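You operate a simulated robot arm through the tools that you are given. There is no shell and no other tool. Be economical: measure what you need, move in short steps, check, and stop when the job is done.

You run a simulated robot arm. Do the job below in one go: nothing can be reset, and whatever is moved stays where it is left.

Task
The blue lead failed: unplug it, shut its flap and reset its breaker.
Fine: plug out and in its rest before the breaker goes on; shut the panel door; other breakers stay on. Where these are worked on the way, their far stop is far enough and under half their travel is too little: panel door.

Only the result counts: the job must be done as asked and must still hold three seconds after the hand-in. Knocking over, shifting, dropping, spilling or breaking anything else fails it.

Robot
A 6-joint arm with a two-finger parallel gripper on a trunk, on a base that drives. Base frame: it is fixed to the floor where the robot stands at the start and does not move with it; the origin is under the middle of the robot, x ahead of it, y to its left, z up; the surface under the hand at the start is at about z = 800. Readings come in mm, rad, newtons and seconds.
With the tool pointing down near the work surface it reaches from about 180 to 760 mm from the robot's upright axis, wherever it stands. Its first joint turns from -2.897 to 2.897 rad. Places, roughly: blue breaker [100, 1100, 1200]; green breaker [200, 800, 1200]; main isolator [300, 500, 1200]; panel door [100, 1000, 1400]; yellow breaker [200, 1000, 1200]. Payload 3.91 kg.
The tool frame sits at the grasp point between the pads (the TCP): z along the fingers, y along the line on which they close. The tips reach 30 mm beyond it. The gripper opens to 110 mm. The fingers are 20 mm wide and 10 mm thick; the gripper's body (48 by 112 mm) begins 55 mm behind the TCP.
Orientation is that of the tool frame in the base frame, as a unit quaternion [w, x, y, z]. With the fingers straight down and closing along the base's y, the tool's x points along the base's -x, its y along +y and its z along -z.

Tools
- The arm moves only by the tool jog_arm. Its argument "commands" is a list of rows, each an object (a shift or turn left out is 0, a gripper value left out holds the last) with "xyz": the shift along the tool's x, y, z in units of 100 mm (1.0 is 100 mm), a list of three; "delta_rot": the turn, a rotation vector about the tool's x, y, z in units of 120 degrees (1.0 is 120 degrees), a list of three; "hand": the opening in per cent of the stroke, from 0 (shut) to 100 (fully open). In form: [{"xyz": [dx, dy, dz], "delta_rot": [ax, ay, az], "hand": hand}, ...]. A call has 1 to 12 rows; each row is the pose to reach, as a shift and turn from the pose commanded when the call began, along the tool's axes at that moment. A call with a number of a shift or a turn outside -1 to 1 is refused whole. Each row takes 0.2 s and may step no farther than 50 mm and 0.15 rad from the row before; otherwise, or with a gripper value out of range, the whole call is refused. Where a pose cannot be reached the arm comes as near as it can. A force on the tool above 40 N (or 10 N above the force at the start of the call, whichever is more), or a blocked arm, ends the call early, and 0.2 s more pass. The fingers move at their own pace (about 45 mm/s each) and stop on an object; they squeeze with about 26 N. The grip force told is the motor's: it shows also when the fingers shut on nothing. Time passes only in rows, and 0.2 s behind the last, so rows that repeat a pose let the fingers close. It gives the time, the measured TCP pose, the force on the tool (base axes), the opening and the grip force at its end, in the units of the frame above (readings bear some noise), with the torque about the TCP (base axes, N m) and any sound that the robot's microphone picked up.
- Cameras (640 x 400 px; columns grow to the right, rows downward): "scene" is now at [-22.7, 209.6, 1562.6]; the picture's right is [0.70, -0.71, 0.00], its down [-0.55, -0.55, -0.63] and it looks along [0.45, 0.44, -0.78] (base axes); focal length 214 px, centre (320, 200). "wrist" rides on the gripper at [71, 22, -107] in the tool frame; the picture's right is [-0.29, 0.96, 0.00], its down [-0.76, -0.23, -0.61] and it looks along [-0.58, -0.18, 0.79] (tool axes); focal length 243 px, centre (320, 200). There is no depth. A picture from a camera that has moved, and an enlarged one, comes with that camera's place and axes in the base frame and with its lens. The place of the scene camera against the robot may be out by one fixed shift of up to 25 mm in any direction.
- snapshot(camera): a new picture of that camera. No time passes.
- lift_body(by): slides the trunk up (or, below 0, down) by that many mm; the arm and the scene camera ride with it, the base frame stays. It gives what a move gives, with no picture.
- base_move(legs): drives the robot by 1 to 6 legs, each [ahead, left, turn to the left] in mm, mm and rad, along the robot's own axes; the way and the turn of a leg run together, so that a leg with both is an arc; at most 1500 mm and 3.142 rad a leg. The arm and the cameras ride along, it lands a little off, and it stops where it bumps. It gives what a move gives.
- pan_tilt(pan, tilt): turns the head with the scene camera to pan (to the left, within 1.501 rad either way) and tilt (down, from -0.506 to 1.204), counted from straight ahead of the robot. It gives what a move gives.
- close_up(camera, box): a new picture of the part [left, top, right, bottom] of that camera's present view, enlarged. No time passes.
- sign_off(): hands the job in; it is judged then, once.

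Work in short steps. Places have to be worked out from the pictures, the camera data and where the tool is seen: move nearer, look again, correct. Check each grasp and each placing, and mend what went wrong. You have 120 turns and 82 pictures in all, those below and enlarged ones among them. Open the gripper and draw the arm clear of the work before you hand the job in, unless the task says otherwise; then end with one line.

The tools are called as name(argument=value, ...) on one line, values as JSON. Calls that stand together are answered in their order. jog_arm: Moves the arm, as the interface text tells. Its arguments: {"type":"object","properties":{"commands":{"type":"array","items":{"type":"object","properties":{"xyz":{"type":"array","items":{"type":"number"}},"delta_rot":{"type":"array","items":{"type":"number"}},"hand":{"type":"number"}}}}},"required":["commands"]} The other tools are called the same way: lift_body (by) slides the trunk up or down; base_move (legs) drives the base; pan_tilt (pan, tilt) turns the head that bears the scene camera; snapshot (camera) takes a picture; close_up (camera, box) takes an enlarged picture of a part of a camera's view; sign_off () hands the job in.

At the start:

```text
clock: 0.0
tool_pos: [339.0, 209.1, 1149.1]
tcp_rot: [0.0, 0.0, 1.0, 0.0]
force: [-0.2, 0.5, -0.6]
wrist_torque: [-0.01, 0.0, 0.01]
gripper_width: 110.0
finger_force: 0.2
trunk travel left (down, up): [-525.0, 65.0]
robot x, y, heading: [1.5, -2.7, 0.003]
head pan, tilt: [0.78, 0.892]
```

scene: 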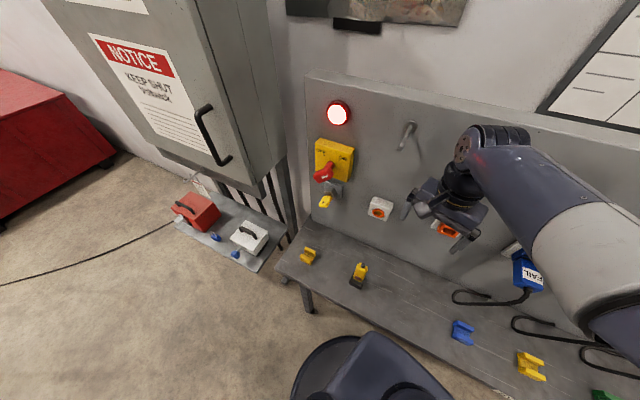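
wrist: 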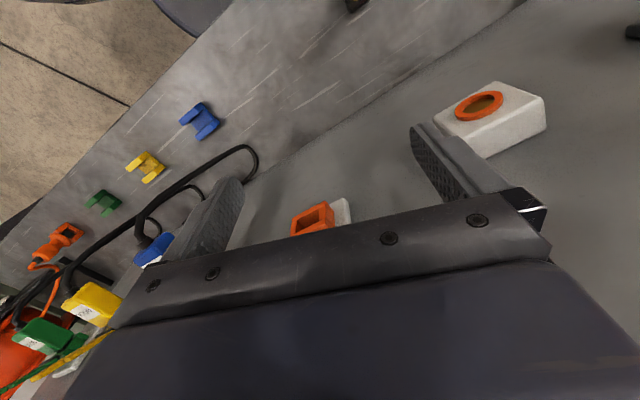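

The picture shows a board with sockets ahead, the breaker cabinet to the left, and the leads to the right. I look round with the head first.

pan_tilt(pan=0.0, tilt=0.7)

snapshot(camera="scene")

pan_tilt(pan=1.3, tilt=0.4)

snapshot(camera="scene")

```text
clock: 1.1
tool_pos: [338.3, 208.5, 1149.2]
tcp_rot: [0.0, 0.0, 1.0, 0.001]
force: [-0.2, -0.3, -0.1]
wrist_torque: [-0.05, -0.01, 0.0]
gripper_width: 110.4
finger_force: 0.0
trunk travel left (down, up): [-525.0, 65.0]
robot x, y, heading: [1.4, 0.7, 0.003]
head pan, tilt: [0.0, 0.7]
```

```text
79 pictures are left
camera scene: at [8.3, 156.3, 1578.1], right [0.0, -1.0, 0.0], down [-0.64, 0.0, -0.76], along [0.76, 0.0, -0.64], focal length 214 px, centre (320, 200)
```

scene: 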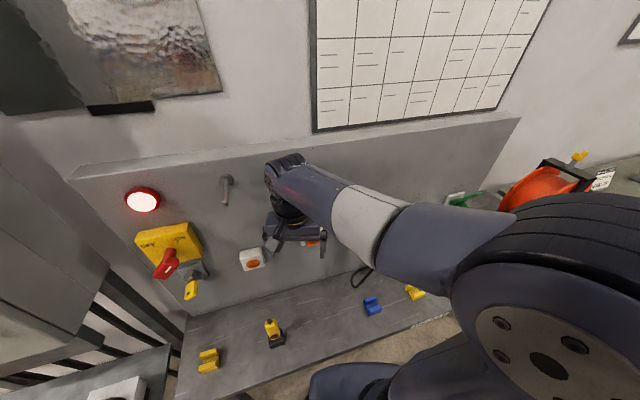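

```text
clock: 2.6
tool_pos: [339.8, 208.2, 1151.0]
tcp_rot: [0.0, 0.0, 1.0, 0.0]
force: [-0.4, 0.3, -0.4]
wrist_torque: [-0.01, -0.01, 0.01]
gripper_width: 109.9
finger_force: 0.0
trunk travel left (down, up): [-525.0, 65.0]
robot x, y, heading: [-0.2, -1.0, 0.002]
head pan, tilt: [1.3, 0.4]
```

```text
78 pictures are left
camera scene: at [-51.9, 245.4, 1605.0], right [0.96, -0.27, 0.0], down [-0.1, -0.38, -0.92], along [0.25, 0.89, -0.39], focal length 214 px, centre (320, 200)
```

scene: 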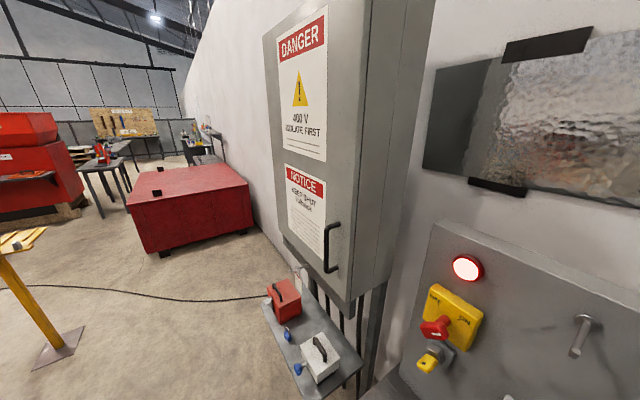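

The arm hides the plugs. I look to the right side, then back the base off a bit.

base_move(legs=[[-200, 0, 0]])

pan_tilt(pan=-0.35, tilt=0.6)

snapshot(camera="scene")

snapshot(camera="wrist")

```text
clock: 4.2
tool_pos: [139.9, 209.3, 1149.4]
tcp_rot: [0.0, 0.0, 1.0, 0.001]
force: [-0.4, 0.7, 0.0]
wrist_torque: [-0.01, 0.0, -0.01]
gripper_width: 110.1
finger_force: 0.0
trunk travel left (down, up): [-525.0, 65.0]
robot x, y, heading: [-196.2, 1.2, 0.0]
head pan, tilt: [1.3, 0.4]
```

```text
clock: 5.9
tool_pos: [139.8, 207.4, 1149.0]
tcp_rot: [0.0, 0.001, 1.0, -0.001]
force: [0.3, -0.4, -0.2]
wrist_torque: [-0.05, 0.01, 0.03]
gripper_width: 109.7
finger_force: 0.1
trunk travel left (down, up): [-525.0, 65.0]
robot x, y, heading: [-198.7, -1.6, 0.002]
head pan, tilt: [-0.351, 0.6]
```

```text
77 pictures are left
camera scene: at [-192.7, 125.9, 1586.8], right [-0.34, -0.94, 0.0], down [-0.53, 0.19, -0.83], along [0.78, -0.28, -0.56], focal length 214 px, centre (320, 200)
```

scene: 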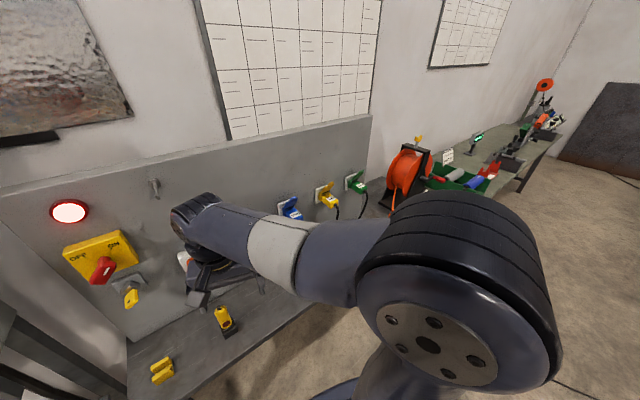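

```text
76 pictures are left
camera wrist: at [68.0, 230.2, 1257.4], right [0.29, 0.96, 0.0], down [0.76, -0.23, 0.61], along [0.58, -0.18, -0.79], focal length 243 px, centre (320, 200)
```

wrist: 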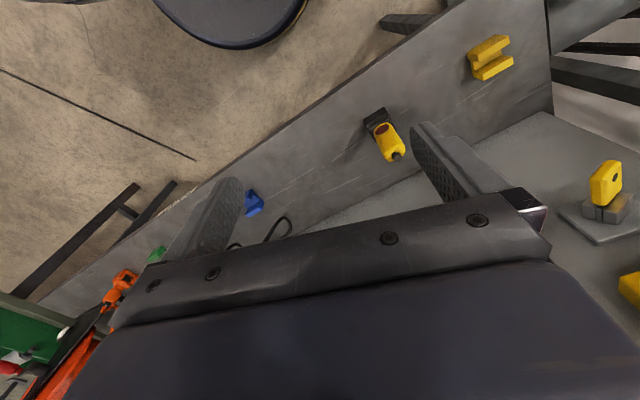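

Plugs blue, yellow and green sit along the board at the right. I turn the hand 180° about its axis (camera to the upper side later), first half.

jog_arm(commands=[{"delta_rot": [0, 0, 0.068]}, {"delta_rot": [0, 0, 0.136]}, {"delta_rot": [0, 0, 0.204]}, {"delta_rot": [0, 0, 0.272]}, {"delta_rot": [0, 0, 0.34]}, {"delta_rot": [0, 0, 0.408]}, {"delta_rot": [0, 0, 0.476]}, {"delta_rot": [0, 0, 0.544]}, {"delta_rot": [0, 0, 0.612]}, {"delta_rot": [0, 0, 0.68]}, {"delta_rot": [0, 0, 0.75]}])

jog_arm(commands=[{"delta_rot": [0, 0, 0.068]}, {"delta_rot": [0, 0, 0.136]}, {"delta_rot": [0, 0, 0.204]}, {"delta_rot": [0, 0, 0.272]}, {"delta_rot": [0, 0, 0.34]}, {"delta_rot": [0, 0, 0.408]}, {"delta_rot": [0, 0, 0.476]}, {"delta_rot": [0, 0, 0.544]}, {"delta_rot": [0, 0, 0.612]}, {"delta_rot": [0, 0, 0.68]}, {"delta_rot": [0, 0, 0.75]}])

jog_arm(commands=[{"delta_rot": [0, 0.068, 0]}, {"delta_rot": [0, 0.136, 0]}, {"delta_rot": [0, 0.204, 0]}, {"delta_rot": [0, 0.272, 0]}, {"delta_rot": [0, 0.34, 0]}, {"delta_rot": [0, 0.408, 0]}, {"delta_rot": [0, 0.476, 0]}, {"delta_rot": [0, 0.544, 0]}, {"delta_rot": [0, 0.612, 0]}, {"delta_rot": [0, 0.68, 0]}, {"delta_rot": [0, 0.75, 0]}])

snapshot(camera="wrist")

```text
clock: 8.3
tool_pos: [139.4, 208.2, 1148.9]
tcp_rot: [0.001, 0.707, 0.707, 0.0]
force: [-0.1, -0.1, 0.0]
wrist_torque: [0.0, -0.04, 0.03]
gripper_width: 110.0
finger_force: 0.1
trunk travel left (down, up): [-525.0, 65.0]
robot x, y, heading: [-197.7, -0.3, 0.001]
head pan, tilt: [-0.351, 0.6]
```

```text
clock: 10.7
tool_pos: [169.4, -0.5, 1104.1]
tcp_rot: [-0.032, 0.999, 0.035, 0.004]
force: [-0.1, -0.3, 0.0]
wrist_torque: [0.01, 0.01, -0.05]
gripper_width: 110.0
finger_force: 0.0
out of reach, approached as far as the arm can: row 6, 7, 8, 9, 10, 11
trunk travel left (down, up): [-525.0, 65.0]
robot x, y, heading: [-196.0, 2.2, 0.002]
head pan, tilt: [-0.351, 0.6]
```

```text
clock: 13.3
tool_pos: [212.6, -14.7, 1133.3]
tcp_rot: [-0.039, 0.661, 0.017, 0.749]
force: [0.0, -0.5, 0.3]
wrist_torque: [0.0, -0.03, 0.0]
gripper_width: 110.3
finger_force: 0.0
out of reach, approached as far as the arm can: row 11
trunk travel left (down, up): [-525.0, 65.0]
robot x, y, heading: [-200.9, -3.1, -0.0]
head pan, tilt: [-0.351, 0.6]
stopped in row 11: the arm was blocked; the commanded pose is now the measured one
```

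```text
75 pictures are left
camera wrist: at [98.7, -47.2, 1190.3], right [0.11, -0.94, -0.31], down [-0.53, 0.21, -0.82], along [0.84, 0.26, -0.47], focal length 243 px, centre (320, 200)
```

wrist: 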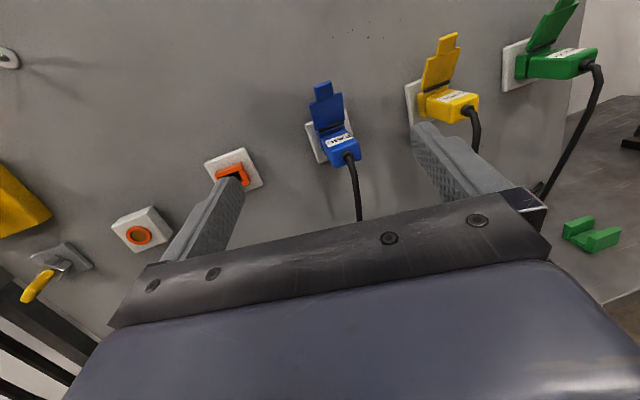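

The wrist view shows the blue plug, with its flap raised, near [430, 0, 1080]. I zoom in on it.

close_up(camera="wrist", box=[270, 60, 430, 230])

```text
2.35 times, centred on (350, 145) of wrist
camera zoom: at [98.7, -47.2, 1190.3], right [0.11, -0.94, -0.31], down [-0.53, 0.21, -0.82], along [0.84, 0.26, -0.47], focal length 571 px, centre (249, 329)
```

zoom: 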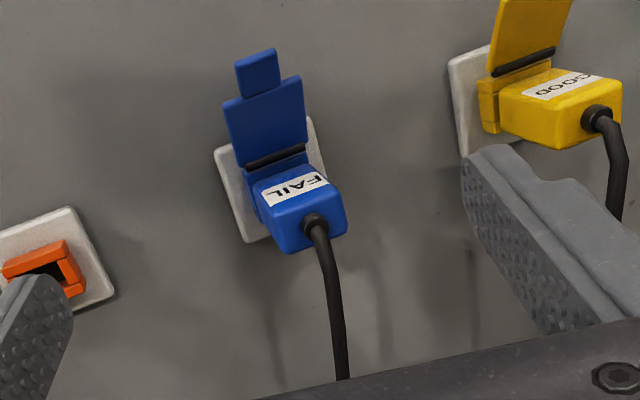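

The plug sticks out of its socket along −x. Next I pitch the hand down about 40° to see the rest and bench.

jog_arm(commands=[{"delta_rot": [0, -0.068, 0], "xyz": [0, 0, -0.1]}, {"delta_rot": [0, -0.136, 0], "xyz": [0, 0, -0.2]}, {"delta_rot": [0, -0.204, 0], "xyz": [0.1, 0, -0.2]}, {"delta_rot": [0, -0.272, 0], "xyz": [0.2, 0, -0.2]}, {"delta_rot": [0, -0.34, 0], "xyz": [0.3, 0, -0.2]}])

snapshot(camera="wrist")

```text
clock: 14.5
tool_pos: [187.3, -16.5, 1162.5]
tcp_rot: [-0.042, 0.878, 0.018, 0.476]
force: [-1.0, -0.7, -2.2]
wrist_torque: [0.04, -0.15, 0.1]
gripper_width: 110.1
finger_force: 0.0
trunk travel left (down, up): [-525.0, 65.0]
robot x, y, heading: [-200.5, -3.8, -0.003]
head pan, tilt: [-0.351, 0.6]
```

```text
73 pictures are left
camera wrist: at [138.9, -47.5, 1279.3], right [-0.09, -0.95, -0.3], down [-0.94, 0.18, -0.29], along [0.33, 0.25, -0.91], focal length 243 px, centre (320, 200)
```

wrist: 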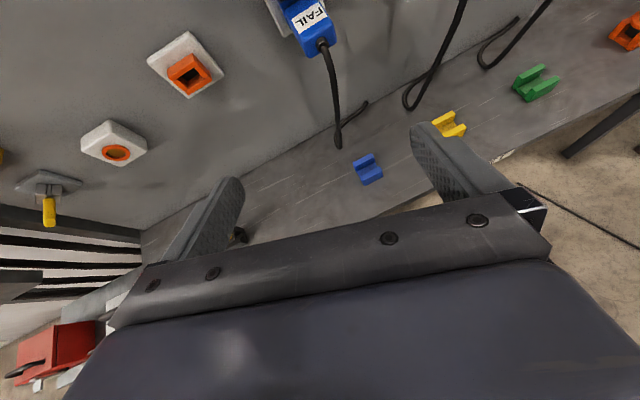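

close_up(camera="wrist", box=[335, 145, 405, 190])

close_up(camera="wrist", box=[490, 50, 580, 107])

```text
8.89 times, centred on (370, 168) of wrist
camera zoom: at [138.9, -47.5, 1279.3], right [-0.09, -0.95, -0.3], down [-0.94, 0.18, -0.29], along [0.33, 0.25, -0.91], focal length 2157 px, centre (-124, 489)
```

zoom: 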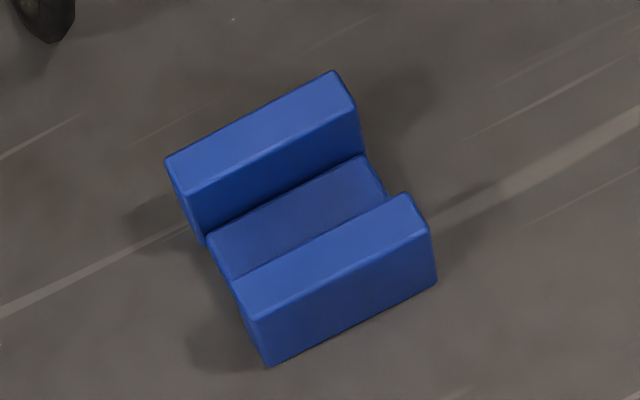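

```text
7.02 times, centred on (535, 78) of wrist
camera zoom: at [138.9, -47.5, 1279.3], right [-0.09, -0.95, -0.3], down [-0.94, 0.18, -0.29], along [0.33, 0.25, -0.91], focal length 1703 px, centre (-1189, 1053)
```

zoom: 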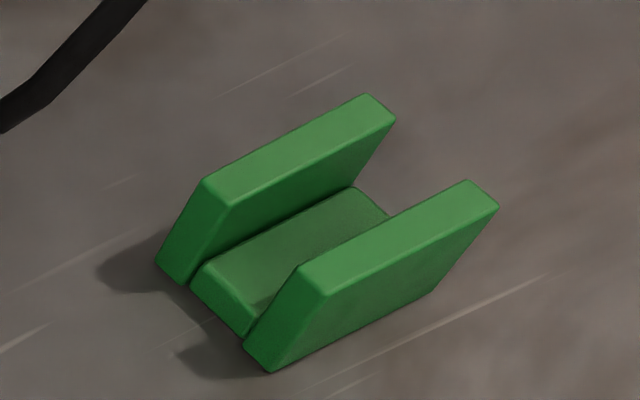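

The board runs askew: its outward normal is about [-0.97, -0.25]. I move the base sideways and turn it left to face the board square at the blue plug.

base_move(legs=[[0, -150, 0], [0, 0, 0.25]])

snapshot(camera="wrist")

snapshot(camera="scene")

```text
clock: 16.7
tool_pos: [180.7, -72.6, 1158.9]
tcp_rot: [-0.089, 0.872, 0.138, 0.461]
force: [-0.7, 0.9, -0.1]
wrist_torque: [0.03, -0.06, 0.01]
gripper_width: 110.2
finger_force: 0.0
trunk travel left (down, up): [-525.0, 65.0]
robot x, y, heading: [-198.5, -150.8, 0.245]
head pan, tilt: [-0.351, 0.6]
```

```text
70 pictures are left
camera wrist: at [140.3, -111.5, 1277.8], right [0.15, -0.95, -0.27], down [-0.96, -0.07, -0.29], along [0.25, 0.3, -0.92], focal length 243 px, centre (320, 200)
```

wrist: 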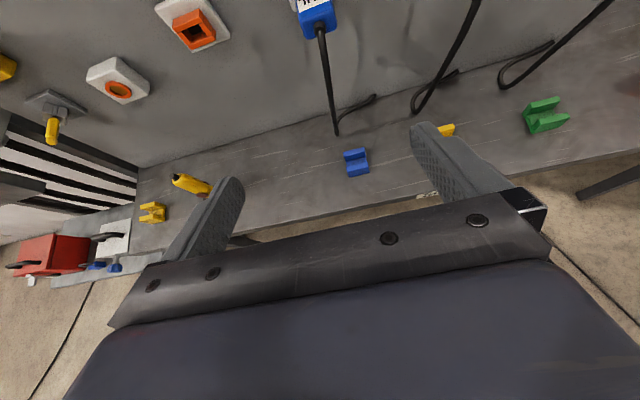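

```text
69 pictures are left
camera scene: at [-223.6, -22.5, 1586.8], right [-0.1, -0.99, 0.0], down [-0.56, 0.06, -0.83], along [0.82, -0.08, -0.56], focal length 214 px, centre (320, 200)
```

scene: 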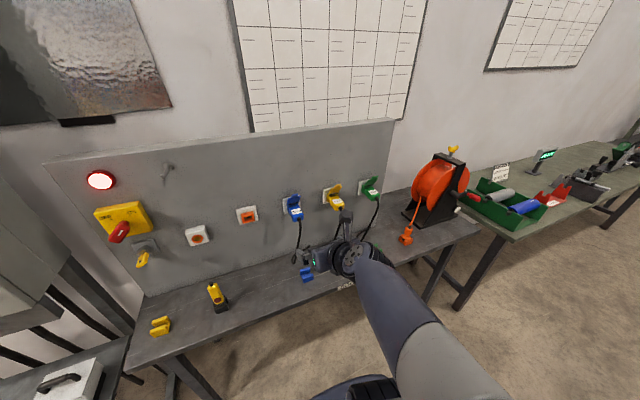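

The scene view is clear now. I zoom into the wrist view to measure the board's angle and the rest.

close_up(camera="wrist", box=[230, 0, 550, 200])

close_up(camera="scene", box=[140, 150, 420, 325])

```text
2.00 times, centred on (390, 100) of wrist
camera zoom: at [140.3, -111.5, 1277.8], right [0.15, -0.95, -0.27], down [-0.96, -0.07, -0.29], along [0.25, 0.3, -0.92], focal length 485 px, centre (180, 400)
```

zoom: 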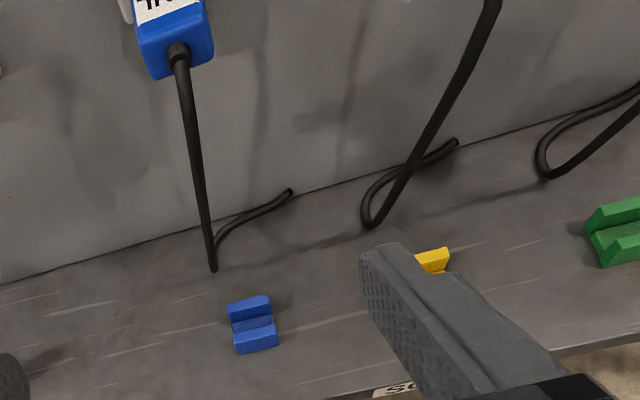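

```text
2.29 times, centred on (280, 238) of scene
camera zoom: at [-223.6, -22.5, 1586.8], right [-0.1, -0.99, 0.0], down [-0.56, 0.06, -0.83], along [0.82, -0.08, -0.56], focal length 490 px, centre (411, 114)
```

zoom: 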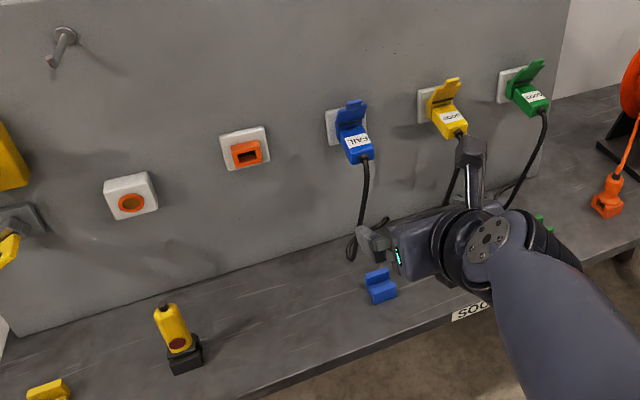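

Board yaw measures about 0.29 rad; the rest is at about [351, -28] with a channel running along the board. I bring the hand nearer the plug for a better look.

jog_arm(commands=[{"xyz": [0.25, 0.03, 0.35], "delta_rot": [-0.008, 0, 0]}, {"xyz": [0.5, 0.05, 0.7], "delta_rot": [-0.016, 0, 0]}, {"xyz": [0.65, 0.06, 1.0], "delta_rot": [-0.022, 0.001, -0.001]}])

snapshot(camera="wrist")

```text
clock: 17.5
tool_pos: [293.8, -40.2, 1155.0]
tcp_rot: [-0.068, 0.872, 0.128, 0.467]
force: [-0.2, 0.0, 1.2]
wrist_torque: [0.02, 0.01, -0.01]
gripper_width: 109.9
finger_force: 0.0
trunk travel left (down, up): [-525.0, 65.0]
robot x, y, heading: [-199.9, -148.9, 0.251]
head pan, tilt: [-0.351, 0.6]
```

```text
66 pictures are left
camera wrist: at [253.3, -75.8, 1273.7], right [0.12, -0.96, -0.24], down [-0.95, -0.05, -0.29], along [0.27, 0.27, -0.92], focal length 243 px, centre (320, 200)
```

wrist: 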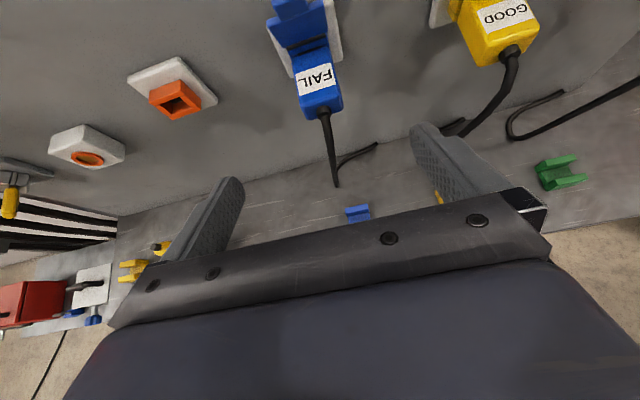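

close_up(camera="wrist", box=[240, 0, 400, 130])

```text
3.08 times, centred on (320, 65) of wrist
camera zoom: at [253.3, -75.8, 1273.7], right [0.12, -0.96, -0.24], down [-0.95, -0.05, -0.29], along [0.27, 0.27, -0.92], focal length 746 px, centre (320, 615)
```

zoom: 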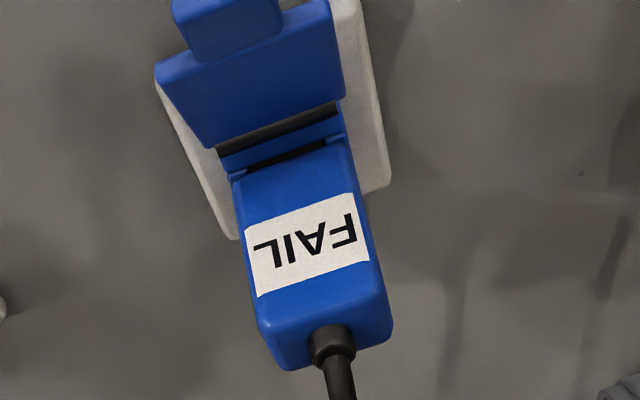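

The plug body measures about 42 wide, 24 high and 60 long, with its back face centre near [404, -10, 1079]. I level the tool and line it up behind the plug, fingers opening along the board.

jog_arm(commands=[{"delta_rot": [0, 0.07, 0], "xyz": [-0.09, 0, 0.1], "hand": 70}, {"delta_rot": [0, 0.14, 0], "xyz": [-0.18, 0.01, 0.3]}, {"delta_rot": [0, 0.21, 0], "xyz": [-0.27, 0.02, 0.55]}, {"delta_rot": [0, 0.28, 0], "xyz": [-0.375, 0.023, 0.8]}])

snapshot(camera="wrist")

```text
clock: 18.5
tool_pos: [341.3, -58.6, 1083.6]
tcp_rot: [-0.106, 0.701, 0.108, 0.697]
force: [-0.4, 0.2, 0.0]
wrist_torque: [-0.01, 0.01, 0.0]
gripper_width: 77.0
finger_force: 0.0
out of reach, approached as far as the arm can: row 1, 2, 3, 4
trunk travel left (down, up): [-525.0, 65.0]
robot x, y, heading: [-200.4, -151.3, 0.252]
head pan, tilt: [-0.351, 0.6]
```

```text
64 pictures are left
camera wrist: at [246.9, -111.2, 1156.5], right [0.29, -0.91, -0.29], down [-0.65, 0.03, -0.76], along [0.7, 0.41, -0.59], focal length 243 px, centre (320, 200)
```

wrist: 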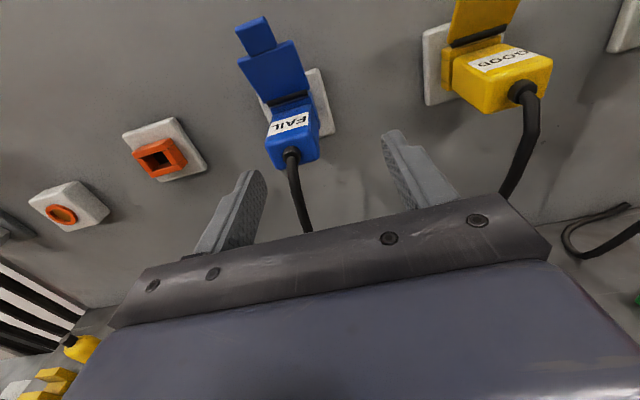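

The wrist is at a joint limit when far left of the arm's line, so I shift the base left by 80 mm; the hand rides along.

base_move(legs=[[0, 80, 0.04]])

```text
clock: 19.6
tool_pos: [316.0, 43.2, 1084.3]
tcp_rot: [-0.123, 0.698, 0.123, 0.695]
force: [0.3, 0.1, 0.4]
wrist_torque: [0.02, -0.02, -0.02]
gripper_width: 77.1
finger_force: 0.1
trunk travel left (down, up): [-525.0, 65.0]
robot x, y, heading: [-222.6, -72.4, 0.294]
head pan, tilt: [-0.351, 0.6]
```

Now I move across to the line behind the plug and trim the yaw.

jog_arm(commands=[{"xyz": [-0.02, 0.38, -0.04], "delta_rot": [-0.014, 0, 0]}, {"xyz": [-0.05, 0.75, -0.07], "delta_rot": [-0.0287, 0, 0]}])

snapshot(camera="wrist")

snapshot(camera="scene")

```text
clock: 20.2
tool_pos: [333.9, -30.5, 1079.2]
tcp_rot: [-0.102, 0.701, 0.103, 0.698]
force: [1.0, 0.2, 0.8]
wrist_torque: [-0.01, 0.0, -0.01]
gripper_width: 76.7
finger_force: 0.0
trunk travel left (down, up): [-525.0, 65.0]
robot x, y, heading: [-220.9, -69.9, 0.288]
head pan, tilt: [-0.351, 0.6]
```

```text
63 pictures are left
camera wrist: at [237.4, -81.1, 1151.3], right [0.27, -0.92, -0.29], down [-0.65, 0.05, -0.76], along [0.71, 0.39, -0.58], focal length 243 px, centre (320, 200)
```

wrist: 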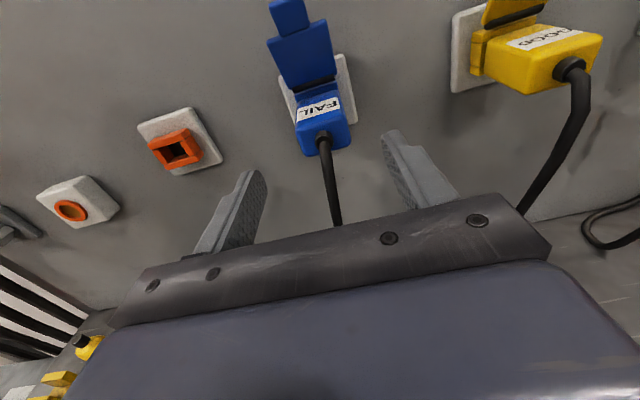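

```text
62 pictures are left
camera scene: at [-250.6, 56.5, 1586.8], right [-0.06, -1.0, 0.0], down [-0.56, 0.03, -0.83], along [0.82, -0.05, -0.56], focal length 214 px, centre (320, 200)
```

scene: 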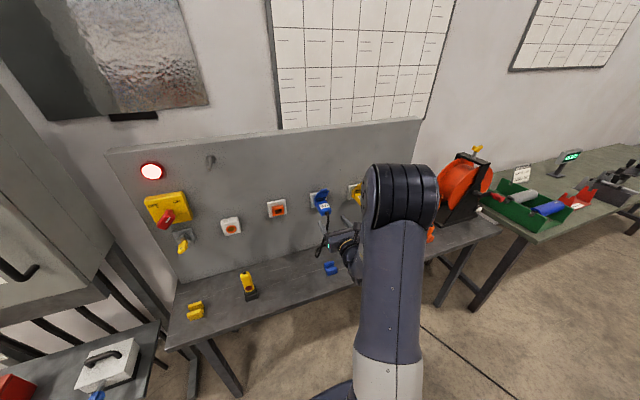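

On line with the plug: I advance 75 mm with the fingers straddling it and look.

jog_arm(commands=[{"xyz": [0, 0, 0.3]}, {"xyz": [0, 0, 0.55]}, {"xyz": [0, 0, 0.78]}])

snapshot(camera="wrist")

```text
clock: 21.0
tool_pos: [410.5, -7.5, 1079.9]
tcp_rot: [-0.102, 0.701, 0.103, 0.698]
force: [0.1, 1.1, 0.2]
wrist_torque: [0.03, 0.03, -0.01]
gripper_width: 77.2
finger_force: 0.1
trunk travel left (down, up): [-525.0, 65.0]
robot x, y, heading: [-218.9, -69.2, 0.293]
head pan, tilt: [-0.351, 0.6]
```

```text
61 pictures are left
camera wrist: at [313.3, -59.1, 1151.5], right [0.27, -0.92, -0.29], down [-0.65, 0.05, -0.76], along [0.71, 0.39, -0.59], focal length 243 px, centre (320, 200)
```

wrist: 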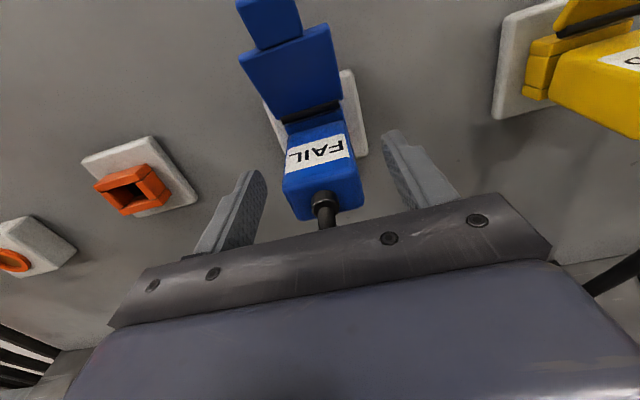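

The plug's back end lies between the pads as planned. I close the gripper.

jog_arm(commands=[{"xyz": [0, 0.02, 0], "hand": 30}, {"xyz": [0, 0.02, 0], "hand": 20}, {"xyz": [0, 0.02, 0], "hand": 20}, {"xyz": [0, 0.02, 0], "hand": 20}])

```text
clock: 22.0
tool_pos: [411.4, -10.7, 1079.4]
tcp_rot: [-0.103, 0.7, 0.103, 0.699]
force: [0.4, 4.4, 0.3]
wrist_torque: [0.04, -0.03, 0.28]
gripper_width: 41.6
finger_force: 26.1
trunk travel left (down, up): [-525.0, 65.0]
robot x, y, heading: [-222.2, -68.5, 0.287]
head pan, tilt: [-0.351, 0.6]
```

Gripped at 41.6 mm. I pull straight back.

jog_arm(commands=[{"xyz": [0, 0.02, -0.05], "hand": 0}, {"xyz": [0, 0.02, -0.15]}, {"xyz": [0, 0.02, -0.3]}, {"xyz": [0, 0.02, -0.5]}, {"xyz": [0, 0.02, -0.7]}])

snapshot(camera="wrist")

```text
clock: 23.2
tool_pos: [343.7, -31.6, 1080.8]
tcp_rot: [-0.102, 0.701, 0.102, 0.699]
force: [0.1, 0.2, -1.3]
wrist_torque: [-0.01, 0.01, 0.0]
gripper_width: 41.7
finger_force: 25.6
trunk travel left (down, up): [-525.0, 65.0]
robot x, y, heading: [-223.7, -70.2, 0.289]
head pan, tilt: [-0.351, 0.6]
```

```text
60 pictures are left
camera wrist: at [248.4, -82.4, 1153.1], right [0.27, -0.92, -0.29], down [-0.65, 0.05, -0.76], along [0.71, 0.39, -0.58], focal length 243 px, centre (320, 200)
```

wrist: 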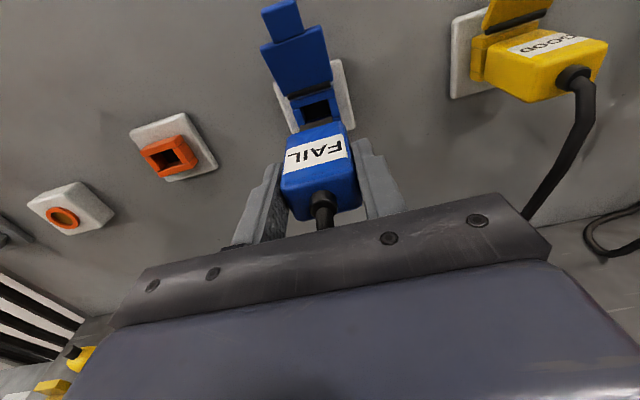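

The plug came out clean. I zoom to see its front end and length.

close_up(camera="wrist", box=[220, 60, 420, 250])

```text
2.11 times, centred on (320, 155) of wrist
camera zoom: at [248.4, -82.4, 1153.1], right [0.27, -0.92, -0.29], down [-0.65, 0.05, -0.76], along [0.71, 0.39, -0.58], focal length 511 px, centre (320, 295)
```

zoom: 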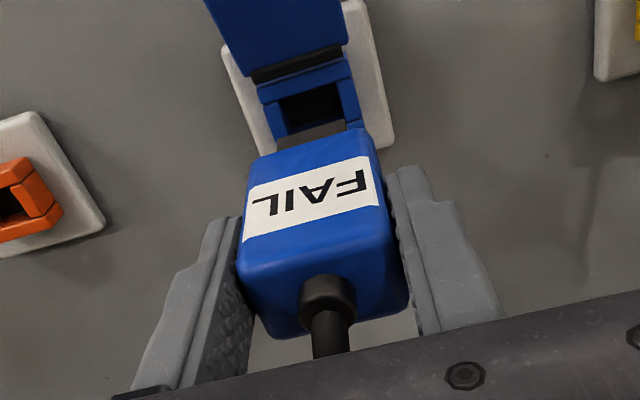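

The nose is a grey tab ahead of the body. I pitch the hand straight down with the plug, clear of the board, then compare plug and rest.

jog_arm(commands=[{"delta_rot": [0, -0.068, 0]}, {"delta_rot": [0, -0.136, 0]}, {"delta_rot": [0, -0.204, 0]}, {"delta_rot": [0, -0.272, 0]}, {"delta_rot": [0, -0.34, 0]}, {"delta_rot": [0, -0.408, 0]}, {"delta_rot": [0, -0.476, 0]}, {"delta_rot": [0, -0.544, 0]}, {"delta_rot": [0, -0.612, 0]}, {"delta_rot": [0, -0.68, 0]}, {"delta_rot": [0, -0.75, 0]}])

pan_tilt(pan=-0.5, tilt=0.75)

snapshot(camera="scene")

```text
clock: 25.6
tool_pos: [345.5, -31.2, 1079.5]
tcp_rot: [0.001, 0.99, 0.143, -0.004]
force: [-0.6, 0.3, -1.0]
wrist_torque: [0.0, 0.05, 0.01]
gripper_width: 41.5
finger_force: 26.0
trunk travel left (down, up): [-525.0, 65.0]
robot x, y, heading: [-222.8, -70.5, 0.292]
head pan, tilt: [-0.351, 0.6]
```

```text
clock: 26.3
tool_pos: [344.7, -32.0, 1081.2]
tcp_rot: [0.0, 0.989, 0.145, -0.002]
force: [-0.3, -0.2, -0.8]
wrist_torque: [-0.05, 0.0, 0.02]
gripper_width: 41.5
finger_force: 26.0
trunk travel left (down, up): [-525.0, 65.0]
robot x, y, heading: [-224.3, -74.3, 0.292]
head pan, tilt: [-0.499, 0.75]
```

```text
58 pictures are left
camera scene: at [-257.8, 44.9, 1574.0], right [-0.21, -0.98, 0.0], down [-0.67, 0.14, -0.73], along [0.72, -0.15, -0.68], focal length 214 px, centre (320, 200)
```

scene: 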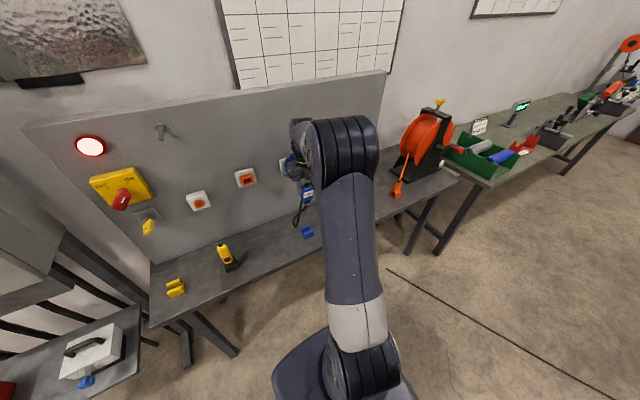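

Works well. I zoom on the plug and rest from here.

close_up(camera="scene", box=[270, 170, 340, 240])

close_up(camera="wrist", box=[200, 60, 440, 240])

```text
5.71 times, centred on (305, 205) of scene
camera zoom: at [-257.8, 44.9, 1574.0], right [-0.21, -0.98, 0.0], down [-0.67, 0.14, -0.73], along [0.72, -0.15, -0.68], focal length 1226 px, centre (406, 171)
```

zoom: 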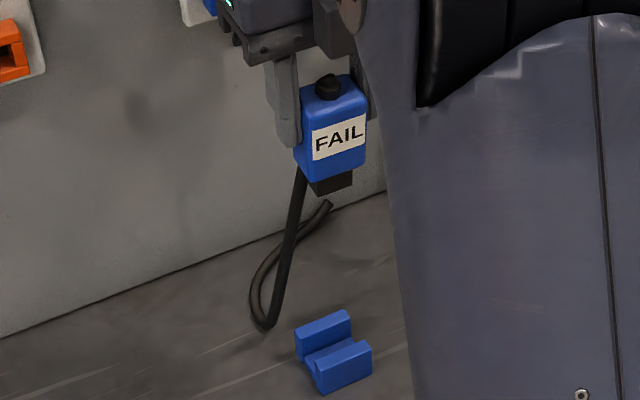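

```text
2.22 times, centred on (320, 150) of wrist
camera zoom: at [419.2, -31.3, 1187.5], right [-0.01, -1.0, 0.0], down [-0.79, 0.01, 0.61], along [-0.61, 0.0, -0.79], focal length 539 px, centre (320, 311)
```

zoom: 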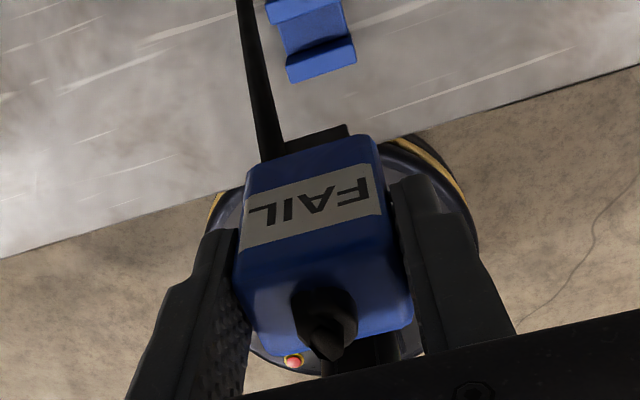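

The plug has labels on both faces and a grey nose; its thickness (~25) matches the rest's channel when nose-down. I lower the trunk 130 mm for a closer look.

lift_body(by=-130)

close_up(camera="wrist", box=[200, 0, 440, 240])

close_up(camera="scene", box=[265, 160, 345, 260])

```text
clock: 27.9
tool_pos: [345.3, -31.2, 950.1]
tcp_rot: [-0.001, 0.99, 0.144, -0.002]
force: [-0.3, 0.3, -1.2]
wrist_torque: [0.02, 0.0, 0.0]
gripper_width: 41.6
finger_force: 25.8
trunk travel left (down, up): [-395.0, 195.0]
robot x, y, heading: [-222.1, -69.6, 0.289]
head pan, tilt: [-0.499, 0.75]
```

```text
1.67 times, centred on (320, 120) of wrist
camera zoom: at [419.3, -31.3, 1057.5], right [-0.01, -1.0, 0.0], down [-0.79, 0.01, 0.61], along [-0.61, 0.0, -0.79], focal length 404 px, centre (320, 333)
```

zoom: 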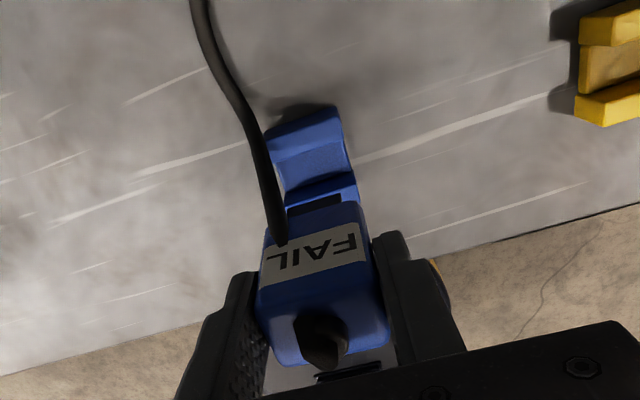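

```text
4.00 times, centred on (305, 210) of scene
camera zoom: at [-257.8, 44.8, 1443.9], right [-0.21, -0.98, 0.0], down [-0.67, 0.14, -0.73], along [0.72, -0.15, -0.68], focal length 858 px, centre (380, 160)
```

zoom: 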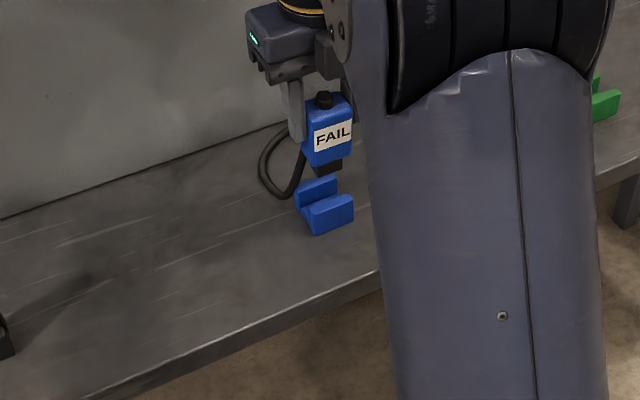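

close_up(camera="wrist", box=[280, 50, 350, 130])

close_up(camera="scene", box=[295, 175, 320, 222])

```text
5.00 times, centred on (315, 90) of wrist
camera zoom: at [419.3, -31.3, 1057.5], right [-0.01, -1.0, 0.0], down [-0.79, 0.01, 0.61], along [-0.61, 0.0, -0.79], focal length 1213 px, centre (345, 750)
```

zoom: 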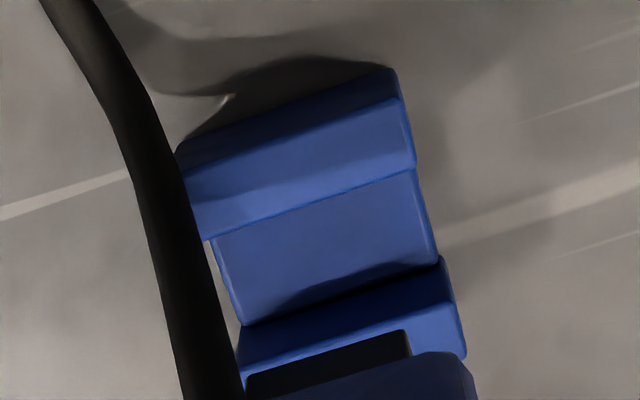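

```text
8.51 times, centred on (308, 198) of scene
camera zoom: at [-257.8, 44.8, 1443.9], right [-0.21, -0.98, 0.0], down [-0.67, 0.14, -0.73], along [0.72, -0.15, -0.68], focal length 1825 px, centre (426, 213)
```

zoom: 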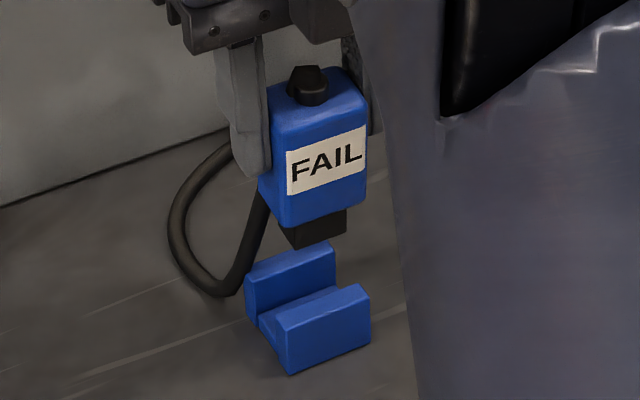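

Plug nose (~15 thick, ~20 long) and rest channel are clear; the channel centre is about [353, -29], so I shift 7 mm toward the board and go down until the nose is just above the walls.

jog_arm(commands=[{"xyz": [0.074, 0, 0.1]}, {"xyz": [0.074, 0, 0.35]}])

close_up(camera="wrist", box=[270, 40, 370, 150])

close_up(camera="scene", box=[290, 185, 325, 225])

```text
clock: 28.5
tool_pos: [351.6, -27.5, 915.0]
tcp_rot: [0.0, 0.99, 0.144, -0.002]
force: [0.3, -0.1, -1.9]
wrist_torque: [-0.04, 0.01, 0.01]
gripper_width: 41.4
finger_force: 26.2
trunk travel left (down, up): [-395.0, 195.0]
robot x, y, heading: [-216.7, -70.6, 0.294]
head pan, tilt: [-0.499, 0.75]
```

```text
3.64 times, centred on (320, 95) of wrist
camera zoom: at [426.1, -27.7, 1023.3], right [-0.01, -1.0, 0.0], down [-0.79, 0.0, 0.61], along [-0.61, 0.0, -0.79], focal length 882 px, centre (320, 582)
```

zoom: 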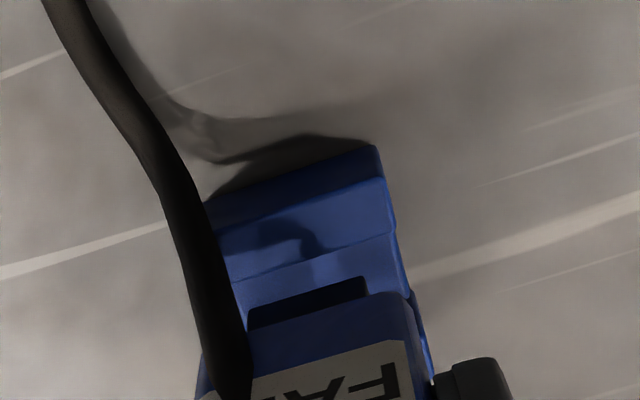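

```text
10.00 times, centred on (308, 205) of scene
camera zoom: at [-257.7, 44.9, 1443.9], right [-0.21, -0.98, 0.0], down [-0.67, 0.14, -0.73], along [0.72, -0.15, -0.68], focal length 2145 px, centre (445, 150)
```

zoom: 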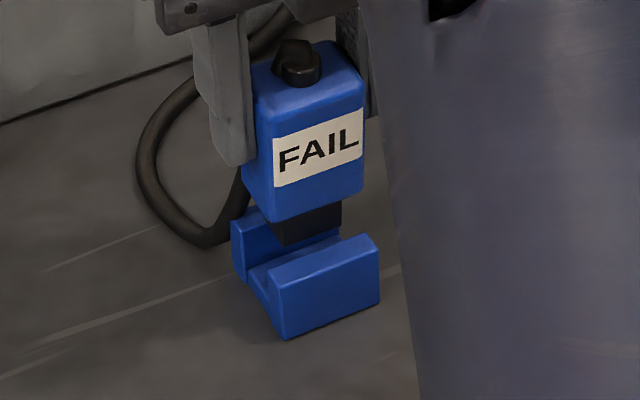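

Nose centred over the channel. I lower it gently.

jog_arm(commands=[{"xyz": [0, 0, 0.08]}, {"xyz": [0, 0, 0.15]}, {"xyz": [0, 0, 0.22]}, {"xyz": [0, 0, 0.26]}])

close_up(camera="scene", box=[290, 185, 325, 225])

```text
clock: 29.5
tool_pos: [352.3, -29.2, 890.8]
tcp_rot: [0.001, 0.989, 0.145, -0.001]
force: [0.2, -1.4, 11.2]
wrist_torque: [-0.15, 0.16, 0.04]
gripper_width: 41.6
finger_force: 26.2
trunk travel left (down, up): [-395.0, 195.0]
robot x, y, heading: [-220.8, -69.7, 0.288]
head pan, tilt: [-0.499, 0.75]
```

```text
10.00 times, centred on (308, 205) of scene
camera zoom: at [-258.6, 44.7, 1444.2], right [-0.21, -0.98, 0.0], down [-0.67, 0.14, -0.73], along [0.72, -0.15, -0.68], focal length 2145 px, centre (445, 150)
```

zoom: 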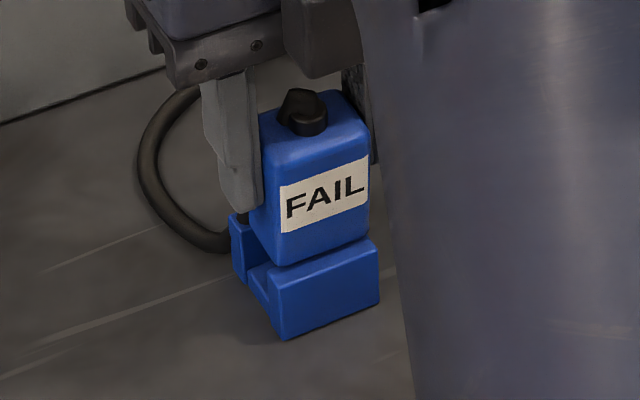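

Contact at z≈891 with 11 N, the body meeting the wall tops. I wiggle slightly across the channel to see whether it drops further.

jog_arm(commands=[{"xyz": [0.01, 0, 0]}, {"xyz": [0.02, 0, 0]}, {"xyz": [0.03, 0, 0.0]}])

jog_arm(commands=[{"xyz": [-0.02, 0, 0]}, {"xyz": [-0.04, 0, 0]}, {"xyz": [-0.055, 0, 0.0]}])

```text
clock: 30.3
tool_pos: [353.9, -28.3, 889.4]
tcp_rot: [0.001, 0.989, 0.145, -0.001]
force: [-3.7, -1.8, 17.7]
wrist_torque: [-0.14, 0.52, 0.01]
gripper_width: 41.6
finger_force: 26.1
trunk travel left (down, up): [-395.0, 195.0]
robot x, y, heading: [-219.0, -71.7, 0.297]
head pan, tilt: [-0.499, 0.75]
```

```text
clock: 31.1
tool_pos: [351.3, -29.2, 888.6]
tcp_rot: [0.0, 0.99, 0.144, 0.0]
force: [14.3, 1.8, 10.9]
wrist_torque: [0.15, -0.64, 0.2]
gripper_width: 41.8
finger_force: 26.3
trunk travel left (down, up): [-395.0, 195.0]
robot x, y, heading: [-219.5, -68.7, 0.293]
head pan, tilt: [-0.499, 0.75]
```

Side force shows the body is now caught between the walls; I centre it and press further down.

jog_arm(commands=[{"xyz": [0.015, 0, 0.0]}, {"xyz": [0.02, 0, 0.03]}, {"xyz": [0.02, 0, 0.06]}])

close_up(camera="scene", box=[290, 185, 325, 225])

snapshot(camera="wrist")

```text
clock: 31.9
tool_pos: [349.9, -30.8, 883.9]
tcp_rot: [-0.001, 0.99, 0.144, -0.002]
force: [2.4, -0.2, 22.6]
wrist_torque: [-0.04, 0.15, 0.03]
gripper_width: 41.3
finger_force: 26.4
trunk travel left (down, up): [-395.0, 195.0]
robot x, y, heading: [-220.4, -75.0, 0.292]
head pan, tilt: [-0.499, 0.75]
```

```text
10.00 times, centred on (308, 205) of scene
camera zoom: at [-259.5, 44.7, 1444.1], right [-0.21, -0.98, 0.0], down [-0.67, 0.14, -0.73], along [0.72, -0.15, -0.68], focal length 2145 px, centre (445, 150)
```

zoom: 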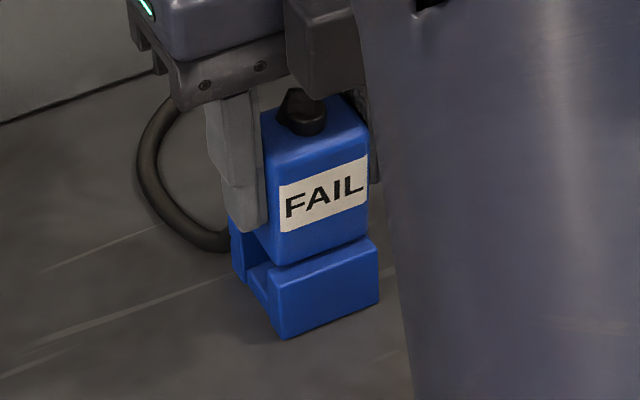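

```text
47 pictures are left
camera wrist: at [423.9, -29.9, 990.7], right [-0.01, -1.0, 0.0], down [-0.79, 0.01, 0.61], along [-0.61, 0.0, -0.79], focal length 243 px, centre (320, 200)
```

wrist: 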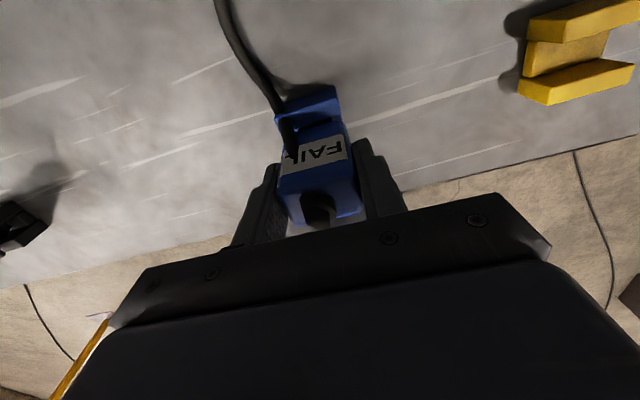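

The plug did not go down further: it's seated (the fingers slid on it). I ease the press and open the fingers a little, then look.

jog_arm(commands=[{"xyz": [0, 0, -0.03]}, {"xyz": [0, 0, -0.03], "hand": 45}, {"xyz": [0, 0, -0.03], "hand": 50}, {"xyz": [0, 0, -0.03], "hand": 50}])

close_up(camera="scene", box=[290, 185, 325, 225])

close_up(camera="wrist", box=[240, 60, 400, 240])

```text
clock: 32.9
tool_pos: [351.5, -29.2, 885.9]
tcp_rot: [0.001, 0.99, 0.144, -0.002]
force: [0.3, 0.2, -0.8]
wrist_torque: [-0.02, 0.01, 0.0]
gripper_width: 54.9
finger_force: 0.0
trunk travel left (down, up): [-395.0, 195.0]
robot x, y, heading: [-221.4, -72.0, 0.287]
head pan, tilt: [-0.499, 0.75]
```

```text
10.00 times, centred on (308, 205) of scene
camera zoom: at [-257.8, 44.9, 1443.9], right [-0.21, -0.98, 0.0], down [-0.67, 0.14, -0.73], along [0.72, -0.15, -0.68], focal length 2145 px, centre (445, 150)
```

zoom: 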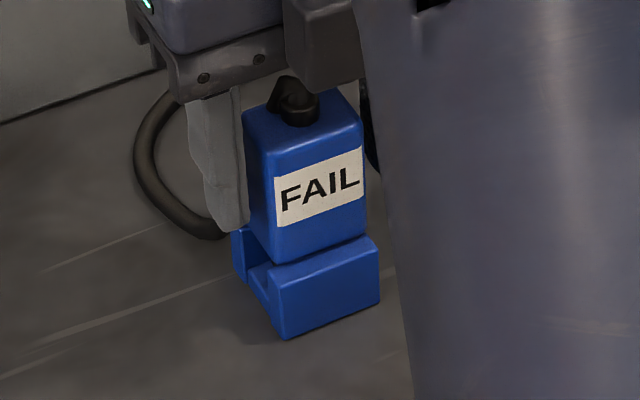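

```text
2.22 times, centred on (320, 150) of wrist
camera zoom: at [425.6, -29.5, 992.5], right [-0.01, -1.0, 0.0], down [-0.79, 0.01, 0.61], along [-0.61, 0.0, -0.79], focal length 539 px, centre (320, 311)
```

zoom: 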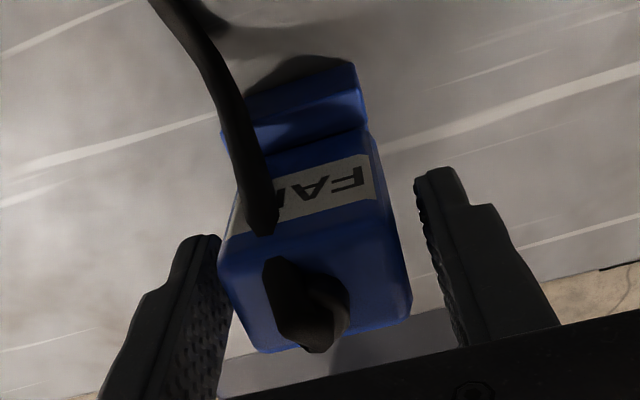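

It leans a few degrees, maybe pushed by the cable or resting on a finger. I open more and wait to see whether it stands by itself.

jog_arm(commands=[{"hand": 58}, {"hand": 66}, {"hand": 66}, {"hand": 66}])

close_up(camera="scene", box=[290, 185, 325, 225])

close_up(camera="wrist", box=[240, 60, 400, 240])

```text
clock: 33.9
tool_pos: [351.1, -29.2, 886.3]
tcp_rot: [0.0, 0.989, 0.145, -0.001]
force: [-0.4, 1.0, 0.2]
wrist_torque: [0.01, -0.02, 0.02]
gripper_width: 72.4
finger_force: 0.0
trunk travel left (down, up): [-395.0, 195.0]
robot x, y, heading: [-225.7, -70.3, 0.29]
head pan, tilt: [-0.499, 0.75]
```

```text
10.00 times, centred on (308, 205) of scene
camera zoom: at [-257.8, 44.8, 1443.9], right [-0.21, -0.98, 0.0], down [-0.67, 0.14, -0.73], along [0.72, -0.15, -0.68], focal length 2145 px, centre (445, 150)
```

zoom: 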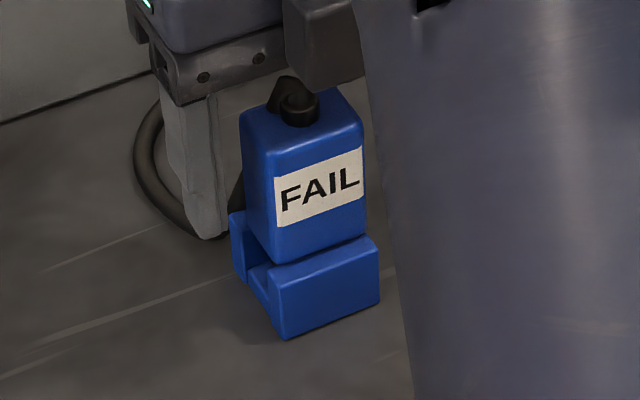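

```text
2.22 times, centred on (320, 150) of wrist
camera zoom: at [425.8, -29.5, 992.8], right [-0.01, -1.0, 0.0], down [-0.79, 0.01, 0.61], along [-0.61, 0.0, -0.79], focal length 539 px, centre (320, 311)
```

zoom: 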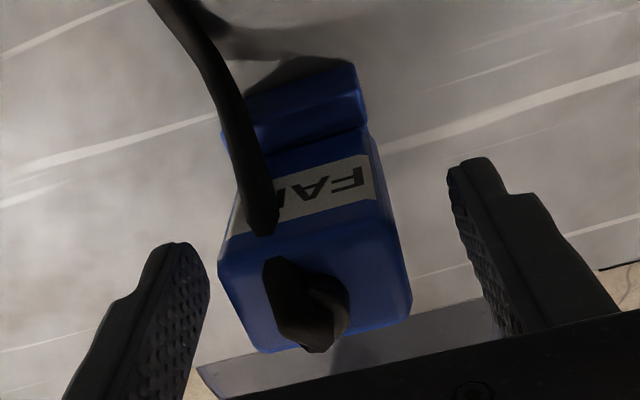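

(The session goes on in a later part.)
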